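You operate a simulated robot arm through the tools that you are given. There is no shell and no other tool. Be economical: measure what you need, move in short steps, check, and stop when the job is done.

Carry out the task below with a simulated robot arm. There is one attempt and no reset: what you move stays moved.

TASK
Slide the small brown carton along the top of the cleaning bench until it stands next to the yellow lantern.

It is judged by the outcome, as a careful person would: the job done as asked, and still so three seconds after it is handed in. It fails if anything else is knocked over, pushed out of place, dropped, spilled or broken.

THE ROBOT
A 7-joint arm with a two-finger parallel gripper, fixed in place. Base frame: the origin is at the foot of the arm, x ahead of it, y to its left, z up; the work surface is at about z = 820. Lengths are in mm, angles in degrees, forces in N, time in s.
With the tool pointing down near the work surface it reaches from about 300 to 700 mm from the base axis. Its first joint turns from -66.0 to 66.0 degrees. Payload 1.57 kg.
Tool frame: the origin (TCP) lies between the finger pads and is the grasp point; the fingertips stand 30 mm ahead of it; z points along the fingers, y is the line along which they close. The gripper opens to 110 mm. The fingers are 24 mm wide and 12 mm thick; the gripper's body (48 by 112 mm) begins 78 mm behind the TCP.
Orientation is that of the tool frame in the base frame, as [roll, pitch, yaw] about the fixed x, y, z axes, in that order (R = Rz(yaw) Ry(pitch) Rx(roll)). With the fingers straight down and closing along the base's y, the tool's x points along the base's -x, its y along +y and its z along -z.

THE INTERFACE
- The arm moves only by the tool arm_command. Its argument "increments" is a list of rows, each a list of 6 numbers: the shift along the tool's x, y, z in units of 30 mm (1.0 is 30 mm), then the turn, a rotation vector about the tool's x, y, z in units of 5 degrees (1.0 is 5 degrees). In form: [[x, y, z, ax, ay, az], ...]. A call has 1 to 20 rows; each row shifts and turns the commanded pose from where the row before left it, along the tool's axes as they then stand. "fingers" is the closure in counts, from 0 (fully open) to 255 (shut), set as the call begins (left out, the last holds). A call with a number of a shift or a turn outside -1 to 1 is refused whole. A row lasts 0.2 s, in which the tool goes at most 50 mm and 8.6 degrees; a call with a longer step from one row to the next is refused whole, and so is a gripper value outside its range. A pose out of reach is approached as far as the arm can. The call stops where the force on the tool passes 40 N (or 10 N more than at its start, if that is more) or the arm is blocked; 0.2 s more then pass. The fingers move at their own pace (about 108 mm/s each) and stop on an object; they squeeze with about 35 N. The grip force told is the motor's: it shows also when the fingers shut on nothing. Time passes only in rows, and 0.2 s behind the last, so rows that do not move let the fingers close. It gives the time, the measured TCP pose, the force on the tool (base axes), the opening and the grip force at its end, in the units of the frame above (readings bear some noise), and new pictures: "pictures" is both (left out), scene, wrist or none.
- Cameras (640 x 400 px; columns grow to the right, rows downward): "scene" is fixed at [170.2, -399.8, 1395.6]; the picture's right is [0.68, -0.73, 0.00], its down [-0.48, -0.45, -0.75] and it looks along [0.55, 0.51, -0.66] (base axes); focal length 312 px, centre (320, 200). "wrist" rides on the gripper at [-36, 0, -80] in the tool frame; the picture's right is [0.00, -1.00, 0.00], its down [0.97, 0.00, -0.24] and it looks along [0.24, 0.00, 0.97] (tool axes); focal length 218 px, centre (320, 200).
- locate(camera, pixels): for up to 12 pixels [column, row] of the newest picture of that camera ("zoom" is the newest enlarged one), the place [x, y, z] in the base frame of the surface seen there, good to about 2 mm. No time passes.
- close_up(camera, box): a new picture of the part [left, top, right, bottom] of that camera's present view, enlarged. No time passes.
- job_done(): hands the job in; it is judged then, once.

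Work in short steps. Measure before you move; look again where a grasp or a placing could have gone wrong, and mend it. You have 60 turns and 120 pictures in all, the two below and enlarged ones among them. Open the gripper and draw the arm clear of the work before you hand the job in, unless the task says otherwise; then end with one line.

The tools are called after "Emit:" by a JSON object that holds its "op" and its "data". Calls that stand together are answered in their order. arm_command: Moves the arm, as the interface text tells. Its arguments: {"type":"object","properties":{"increments":{"type":"array","items":{"type":"array","items":{"type":"number"}}},"fingers":{"type":"number"},"pictures":{"type":"string","enum":["both","scene","wrist","none"]}},"required":["increments"]} The other tools are called the same way: locate (camera, pixels) gives the place of the surface under pixels of a picture; close_up (camera, box) takes an enlarged picture of a part of a camera's view; job_done () hands the job in.

At the start:

```text
clock: 0.0
position: [390.2, -122.5, 1043.2]
orientation: [-179.8, 0.0, -180.0]
contact_force: [0.1, -0.3, -0.1]
gripper_width: 110.1
grip_force: 0.0
```

scene: 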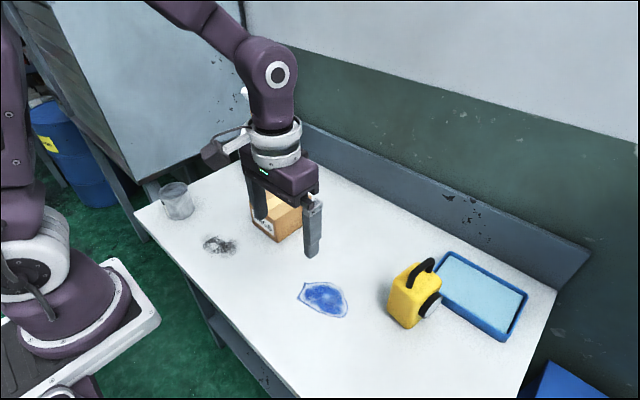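
wrist: 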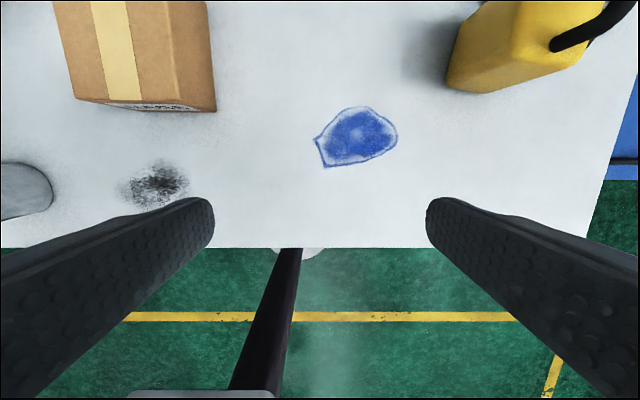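

The wrist picture shows the carton at the top left (about 135,55), the blue spot at (358,137) and the lantern at the top right. I'll measure them.

Emit:
{"op": "locate", "data": {"camera": "wrist", "pixels": [[76, 98], [214, 108], [190, 98], [60, 20], [208, 20], [140, 50], [450, 88], [530, 92], [480, 30], [318, 138], [398, 135], [160, 185]]}}

Emit:
{"op": "locate", "data": {"camera": "scene", "pixels": [[388, 312], [408, 328], [412, 290], [425, 265], [430, 305], [441, 300], [300, 284], [346, 312], [278, 240], [276, 215], [440, 285], [286, 190]]}}

Emit:
{"op": "close_up", "data": {"camera": "scene", "box": [200, 150, 540, 362]}}

```text
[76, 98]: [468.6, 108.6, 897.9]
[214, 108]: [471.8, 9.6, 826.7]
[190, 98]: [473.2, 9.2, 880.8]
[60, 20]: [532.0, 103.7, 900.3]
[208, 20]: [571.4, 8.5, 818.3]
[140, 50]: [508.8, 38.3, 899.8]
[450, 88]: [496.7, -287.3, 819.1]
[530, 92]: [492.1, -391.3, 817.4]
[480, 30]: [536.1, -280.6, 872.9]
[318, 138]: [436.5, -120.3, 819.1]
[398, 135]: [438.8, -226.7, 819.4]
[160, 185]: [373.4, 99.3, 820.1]
```

```text
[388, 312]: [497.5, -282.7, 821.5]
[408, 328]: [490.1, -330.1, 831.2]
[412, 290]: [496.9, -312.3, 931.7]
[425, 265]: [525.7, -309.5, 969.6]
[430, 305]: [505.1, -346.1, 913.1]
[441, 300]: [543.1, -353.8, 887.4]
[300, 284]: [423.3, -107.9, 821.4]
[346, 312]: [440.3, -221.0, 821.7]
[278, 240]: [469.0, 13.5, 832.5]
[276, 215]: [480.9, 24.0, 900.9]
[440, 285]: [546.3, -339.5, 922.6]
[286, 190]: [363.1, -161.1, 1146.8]
```

```text
1.88 times, centred on (370, 256) of scene
```

zoom: 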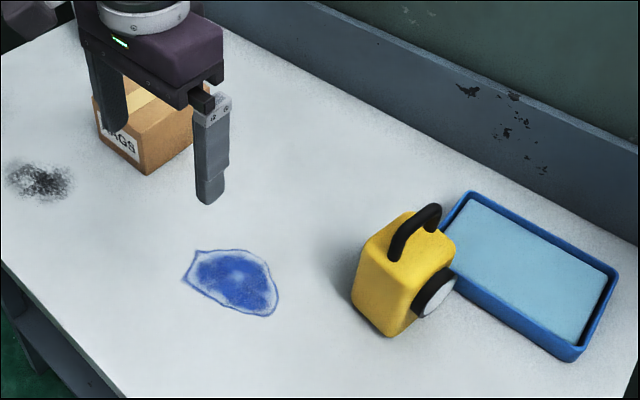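

The carton's near face is at x≈470, with y from 9 to 108 and a top at z≈900. The lantern's near side is at y≈-283. I'll move forward to see the carton's depth and the edges of the blue patch.

Emit:
{"op": "arm_command", "data": {"increments": [[-1, 0, 0, 0, 0, 0], [-1, 0.5, 0, 0, 0, 0], [-1, 0.5, 0, 0, 0, 0], [-1, 0.5, 0, 0, 0, 0], [0, 0, 0, 0, 0, 0]]}}

```text
clock: 1.2
position: [508.1, -75.8, 1044.0]
orientation: [180.0, -0.1, 180.0]
contact_force: [-0.7, 0.3, -0.8]
gripper_width: 110.0
grip_force: 0.3
```

scene: 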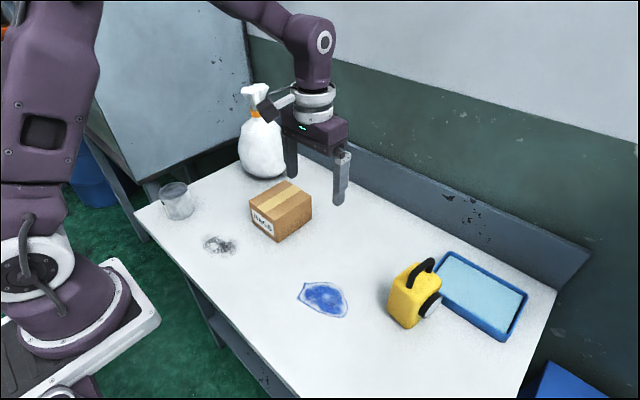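
wrist: 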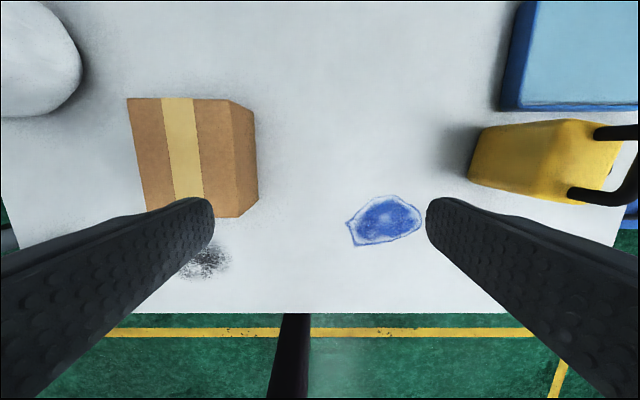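

Emit:
{"op": "locate", "data": {"camera": "wrist", "pixels": [[129, 100], [228, 101], [240, 214], [252, 112], [258, 192], [148, 205], [385, 196], [385, 204], [470, 178], [484, 128], [420, 218], [70, 100]]}}

Emit:
{"op": "locate", "data": {"camera": "scene", "pixels": [[251, 206], [277, 217], [311, 195], [288, 183], [278, 241], [311, 216], [268, 175], [250, 176], [326, 284], [344, 292], [262, 120]]}}

Emit:
{"op": "close_up", "data": {"camera": "scene", "box": [220, 80, 380, 260]}}

```text
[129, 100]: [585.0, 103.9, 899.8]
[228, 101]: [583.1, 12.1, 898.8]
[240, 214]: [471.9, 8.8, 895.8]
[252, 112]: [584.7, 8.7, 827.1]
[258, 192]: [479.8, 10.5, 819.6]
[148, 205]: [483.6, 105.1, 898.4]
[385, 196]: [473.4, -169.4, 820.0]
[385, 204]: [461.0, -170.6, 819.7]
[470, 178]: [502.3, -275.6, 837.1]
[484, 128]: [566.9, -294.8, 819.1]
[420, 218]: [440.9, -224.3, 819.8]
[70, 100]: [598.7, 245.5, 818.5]
```

```text
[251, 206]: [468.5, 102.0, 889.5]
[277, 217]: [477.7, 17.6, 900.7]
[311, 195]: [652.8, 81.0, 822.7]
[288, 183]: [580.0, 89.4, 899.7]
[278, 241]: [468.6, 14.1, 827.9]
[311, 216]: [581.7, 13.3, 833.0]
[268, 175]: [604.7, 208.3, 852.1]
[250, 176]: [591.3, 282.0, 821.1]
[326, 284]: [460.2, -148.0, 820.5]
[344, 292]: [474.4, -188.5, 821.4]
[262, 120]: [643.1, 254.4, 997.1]
```

```text
2.22 times, centred on (300, 170) of scene
```

zoom: 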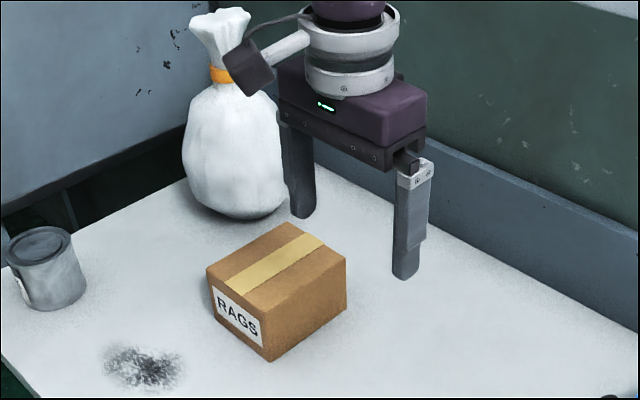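

The carton spans x 470–586, y 9–107 and its top is at z 900, so its 98 mm width fits the 110 mm gripper. The blue patch reaches x≈474. I'll grip the carton across y and nudge it slightly in +x to clear the patch before sliding it in -y. First I'll hover above it and check alignment.

Emit:
{"op": "arm_command", "data": {"increments": [[-0.67, 0.9, 0, 0, 0, 0], [0, 0.9, 0, 0, 0, 0], [0, 0.9, 0, 0, 0, 0], [0, 0.9, 0, 0, 0, 0], [0, 0.84, 0, 0, 0, 0], [0, 0, 0.9, 0, 0, 0], [0, 0, 0.9, 0, 0, 0], [0, 0, 0.9, 0, 0, 0], [0, 0, 0, 0, 0, 0]]}}

```text
clock: 3.2
position: [529.8, 56.3, 960.7]
orientation: [180.0, -0.1, 180.0]
contact_force: [1.2, 0.1, -0.1]
gripper_width: 109.7
grip_force: 0.1
```

scene: 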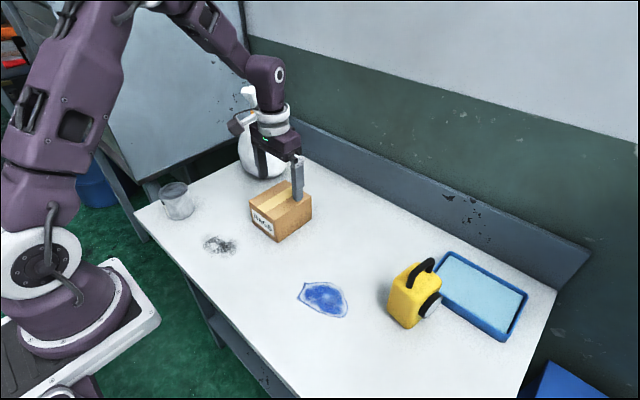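
wrist: 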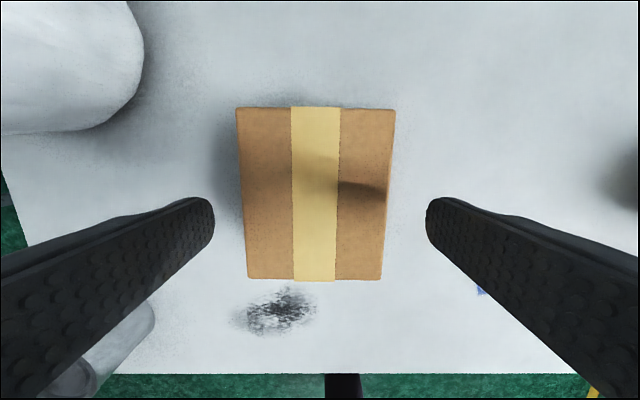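

Emit:
{"op": "locate", "data": {"camera": "wrist", "pixels": [[239, 112], [242, 190], [248, 274], [393, 114], [388, 190], [379, 276], [300, 110], [300, 276], [140, 40], [120, 125], [395, 190], [236, 190]]}}

```text
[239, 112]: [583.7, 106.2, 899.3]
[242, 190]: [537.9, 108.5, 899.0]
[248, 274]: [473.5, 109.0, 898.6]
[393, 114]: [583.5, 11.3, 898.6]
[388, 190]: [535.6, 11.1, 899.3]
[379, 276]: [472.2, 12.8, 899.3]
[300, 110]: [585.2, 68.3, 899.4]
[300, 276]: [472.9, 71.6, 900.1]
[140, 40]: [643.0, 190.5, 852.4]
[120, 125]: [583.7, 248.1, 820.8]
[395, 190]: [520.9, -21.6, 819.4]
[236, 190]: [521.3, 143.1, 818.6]
```

The carton top is centred at y≈59.6 and about 98 mm wide. I'll shift 3 mm in +y and go down gently; the call will stop if the fingers touch.

Emit:
{"op": "arm_command", "data": {"increments": [[0, 0.11, 0, 0, 0, 0], [0, 0, 0.5, 0, 0, 0], [0, 0, 0.4, 0, 0, 0], [0, 0, 0.3, 0, 0, 0], [0, 0, 0.2, 0, 0, 0], [0, 0, 0, 0, 0, 0]], "pictures": "wrist"}}

```text
clock: 4.6
position: [529.9, 59.7, 919.3]
orientation: [179.9, 0.0, -180.0]
contact_force: [-0.3, -1.0, -0.2]
gripper_width: 110.1
grip_force: 0.1
```

wrist: 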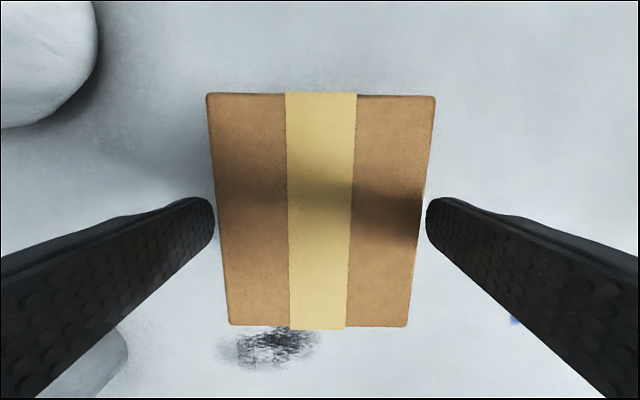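

The fingertips are now at z≈889, just beside the top edges with no contact, though the left side is slightly tighter. I'll shift 1 mm and go down to TCP z≈868.

Emit:
{"op": "arm_command", "data": {"increments": [[0, 0.04, 0, 0, 0, 0], [0, 0, 0.4, 0, 0, 0], [0, 0, 0.5, 0, 0, 0], [0, 0, 0.5, 0, 0, 0], [0, 0, 0.3, 0, 0, 0], [0, 0, 0, 0, 0, 0]], "pictures": "both"}}

```text
clock: 6.0
position: [529.2, 60.6, 869.0]
orientation: [-180.0, 0.0, 179.9]
contact_force: [-0.4, 0.3, 0.3]
gripper_width: 110.0
grip_force: 0.0
```

scene: 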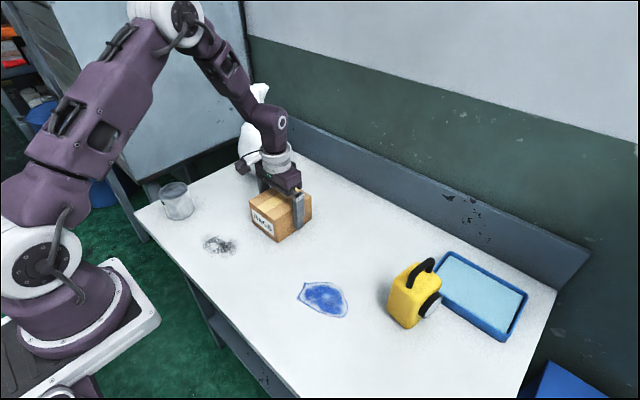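
wrist: 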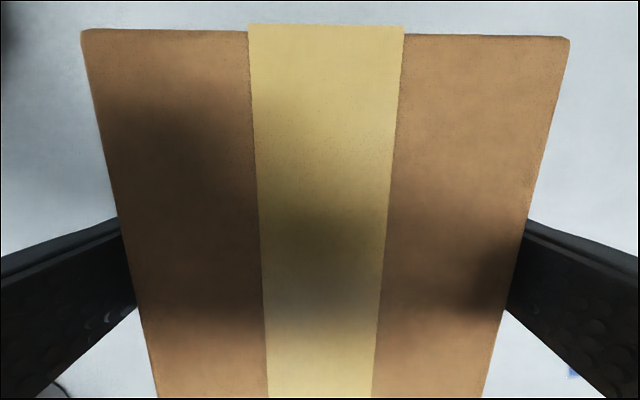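

The fingers straddle the carton cleanly, so I'll close them on it.

Emit:
{"op": "arm_command", "data": {"increments": [[0, 0, 0, 0, 0, 0], [0, 0, 0, 0, 0, 0], [0, 0, 0, 0, 0, 0]], "fingers": 50, "pictures": "none"}}

```text
clock: 6.8
position: [528.6, 60.2, 869.3]
orientation: [179.9, 0.0, 180.0]
contact_force: [-0.4, 0.0, -0.5]
gripper_width: 99.9
grip_force: 35.0
```

Gripped at 100 mm with 35 N. I'll start sliding gently along -y with a small +x drift, and check the forces.

Emit:
{"op": "arm_command", "data": {"increments": [[-0.12, -0.3, 0, 0, 0, 0], [-0.12, -0.5, 0, 0, 0, 0], [-0.12, -0.5, 0, 0, 0, 0], [-0.12, -0.5, 0, 0, 0, 0]]}}

```text
clock: 7.8
position: [545.7, 7.2, 867.9]
orientation: [-180.0, 0.0, -180.0]
contact_force: [-1.3, 2.5, 6.8]
gripper_width: 99.9
grip_force: 35.6
```

scene: 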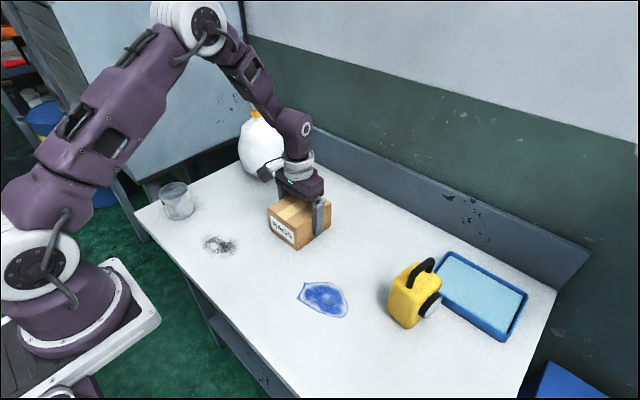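
wrist: 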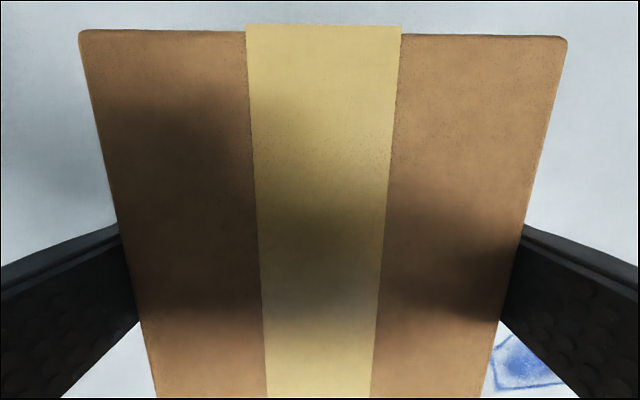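

The carton slides with the gripper and stays flat. It clears the patch at x≈486. I'll continue to y≈-173.

Emit:
{"op": "arm_command", "data": {"increments": [[0, -0.5, 0, 0, 0, 0], [0, -0.5, 0, 0, 0, 0], [0, -0.5, 0, 0, 0, 0], [0, -0.5, 0, 0, 0, 0], [0, -0.5, 0, 0, 0, 0], [0, -0.5, 0, 0, 0, 0], [0, -0.5, 0, 0, 0, 0], [0, -0.5, 0, 0, 0, 0], [0, -0.5, 0, 0, 0, 0], [0, -0.5, 0, 0, 0, 0], [0, -0.5, 0, 0, 0, 0], [0, -0.4, 0, 0, 0, 0]]}}

```text
clock: 10.4
position: [545.2, -169.4, 868.8]
orientation: [-180.0, 0.1, 179.9]
contact_force: [-0.6, 5.4, 6.7]
gripper_width: 99.9
grip_force: 35.3
```

scene: 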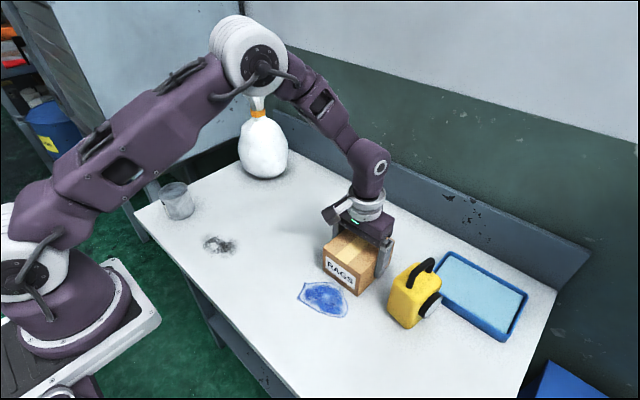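
wrist: 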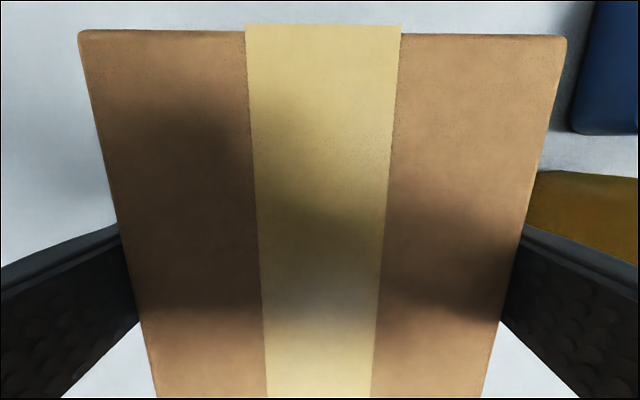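

The carton is close to the lantern now. I'll measure the remaining gap and the edges of the tray.

Emit:
{"op": "locate", "data": {"camera": "wrist", "pixels": [[575, 130], [630, 134], [600, 60], [542, 172], [535, 205], [580, 175], [535, 220]]}}

Emit:
{"op": "locate", "data": {"camera": "scene", "pixels": [[389, 310], [392, 290], [398, 277], [357, 294], [366, 286], [380, 278], [440, 252], [388, 270]]}}

Emit:
{"op": "close_up", "data": {"camera": "scene", "box": [300, 200, 480, 340]}}

```text
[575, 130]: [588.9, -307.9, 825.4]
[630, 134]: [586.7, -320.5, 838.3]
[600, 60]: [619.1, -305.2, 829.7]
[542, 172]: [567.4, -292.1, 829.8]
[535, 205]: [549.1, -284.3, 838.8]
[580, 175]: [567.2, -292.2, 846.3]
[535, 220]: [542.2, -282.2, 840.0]
```

```text
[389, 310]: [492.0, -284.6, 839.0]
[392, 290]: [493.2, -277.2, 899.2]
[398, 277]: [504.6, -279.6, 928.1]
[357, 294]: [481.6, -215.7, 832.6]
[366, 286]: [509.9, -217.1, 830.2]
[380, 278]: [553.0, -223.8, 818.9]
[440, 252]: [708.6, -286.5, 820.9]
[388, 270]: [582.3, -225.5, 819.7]
```

```text
2.86 times, centred on (390, 270) of scene
```

zoom: 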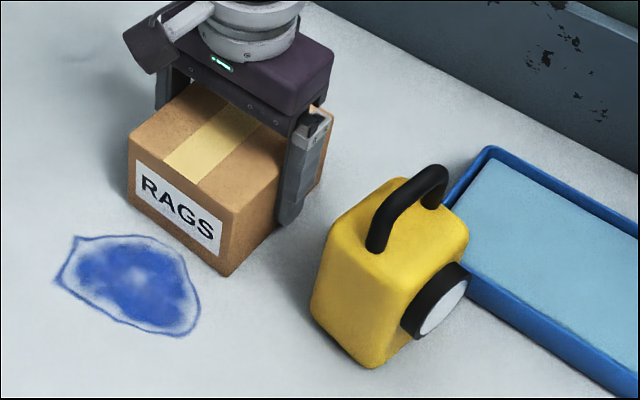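

The carton's side is at y≈-219 and the lantern's face runs from -277 to -285, a gap of about 57 mm. I'll slide another 34 mm, which leaves about 22 mm, enough room for the finger to open.

Emit:
{"op": "arm_command", "data": {"increments": [[0, -0.3, 0, 0, 0, 0], [0, -0.3, 0, 0, 0, 0], [0, -0.3, 0, 0, 0, 0], [0, -0.2, 0, 0, 0, 0], [0, 0, 0, 0, 0, 0]]}}

Emit:
{"op": "close_up", "data": {"camera": "scene", "box": [300, 200, 480, 340]}}

```text
clock: 11.6
position: [544.2, -203.7, 869.2]
orientation: [-180.0, 0.1, 180.0]
contact_force: [-0.4, -0.5, 0.4]
gripper_width: 99.6
grip_force: 34.8
```

scene: 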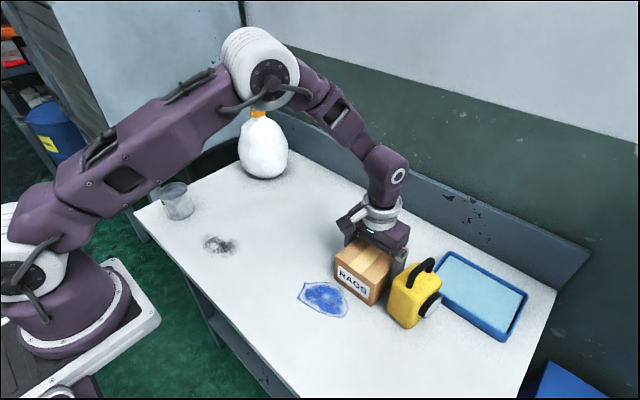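
wrist: 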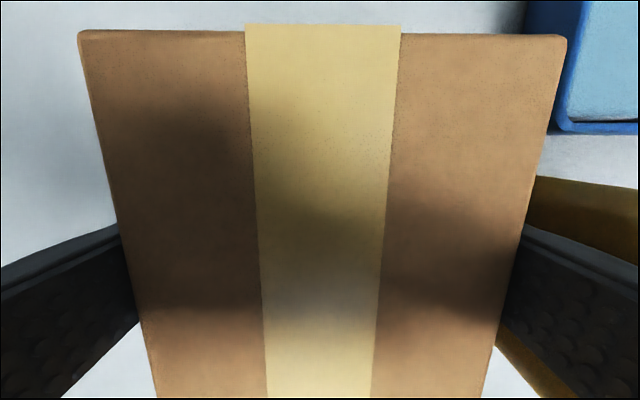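

```text
2.86 times, centred on (390, 270) of scene
```

zoom: 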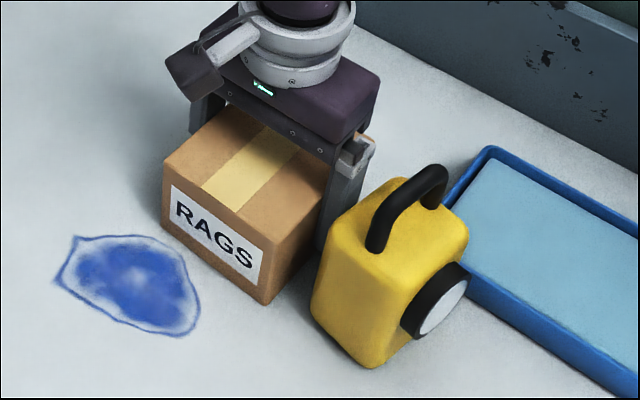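

The carton now stands next to the lantern, which hasn't moved. I'll open the fingers just enough to let go, then rise straight up.

Emit:
{"op": "arm_command", "data": {"increments": [[0, 0, 0, 0, 0, 0], [0, 0, 0, 0, 0, 0], [0, 0, -0.2, 0, 0, 0]], "fingers": 6, "pictures": "wrist"}}

```text
clock: 12.4
position: [544.8, -204.1, 872.9]
orientation: [180.0, 0.0, -179.9]
contact_force: [0.1, 0.7, 0.2]
gripper_width: 107.4
grip_force: 0.0
```

wrist: 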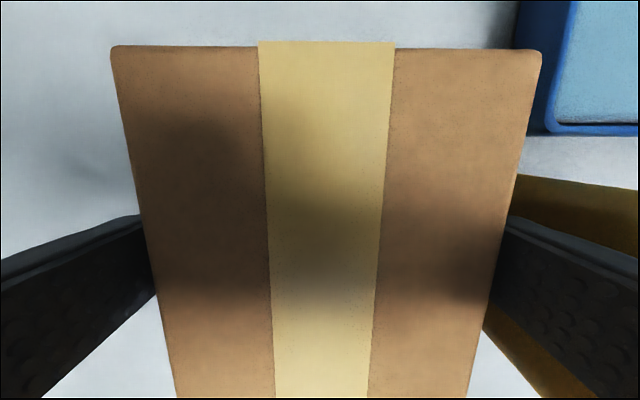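

Released with no contact. I'll rise straight up, then back away in -x and +y.

Emit:
{"op": "arm_command", "data": {"increments": [[0, 0, -0.4, 0, 0, 0], [0, 0, -0.5, 0, 0, 0], [0, 0, -0.7, 0, 0, 0], [0, 0, -0.9, 0, 0, 0], [0, 0, -0.9, 0, 0, 0], [0, 0, -0.9, 0, 0, 0], [0, 0, -0.9, 0, 0, 0], [0, 0, -0.9, 0, 0, 0], [0.8, 0.8, 0, 0, 0, 0], [0.8, 0.8, 0, 0, 0, 0], [0.8, 0.8, 0, 0, 0, 0], [0.8, 0.8, 0, 0, 0, 0], [0.8, 0.8, 0, 0, 0, 0], [0, 0, 0, 0, 0, 0]]}}

Emit:
{"op": "close_up", "data": {"camera": "scene", "box": [300, 200, 480, 340]}}

Emit:
{"op": "locate", "data": {"camera": "scene", "pixels": [[389, 310], [392, 290], [374, 300], [374, 285], [398, 277]]}}

```text
clock: 15.4
position: [423.6, -84.4, 1057.9]
orientation: [180.0, 0.0, 179.9]
contact_force: [0.4, 1.1, 0.0]
gripper_width: 107.2
grip_force: 0.0
```

scene: 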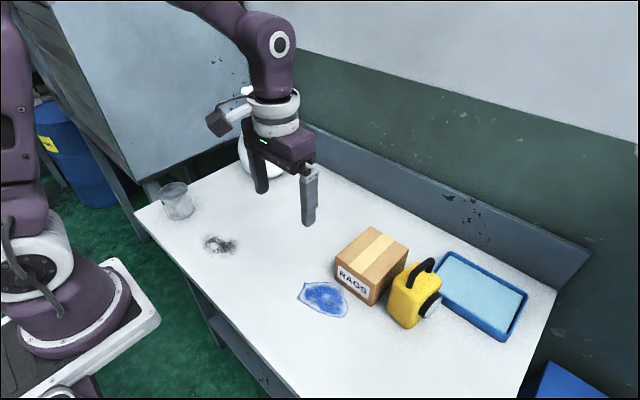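
wrist: 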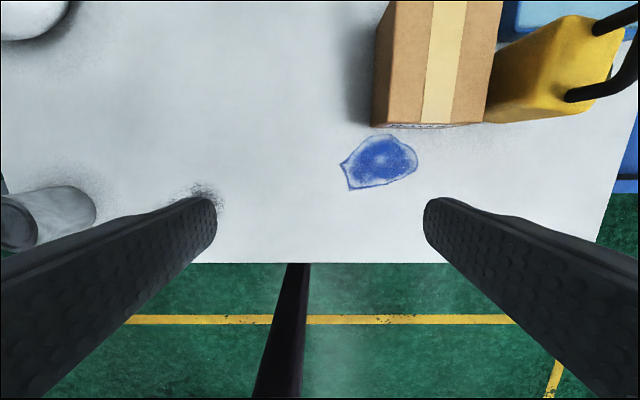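

```text
2.86 times, centred on (390, 270) of scene
```

zoom: 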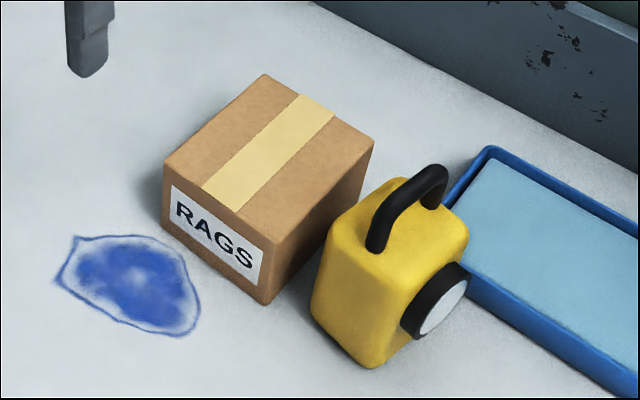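

```text
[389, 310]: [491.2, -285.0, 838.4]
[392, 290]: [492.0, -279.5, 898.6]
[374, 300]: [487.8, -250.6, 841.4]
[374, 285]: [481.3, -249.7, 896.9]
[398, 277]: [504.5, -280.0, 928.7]
```

The carton stands upright about 25 mm from the lantern. The lantern, tray and everything else are where they were, and the arm is clear.

Emit:
{"op": "job_done", "data": {}}

```text
The job is handed in.
```

The brown carton was slid along the bench and now stands upright about 25 mm from the yellow lantern; nothing else was moved.
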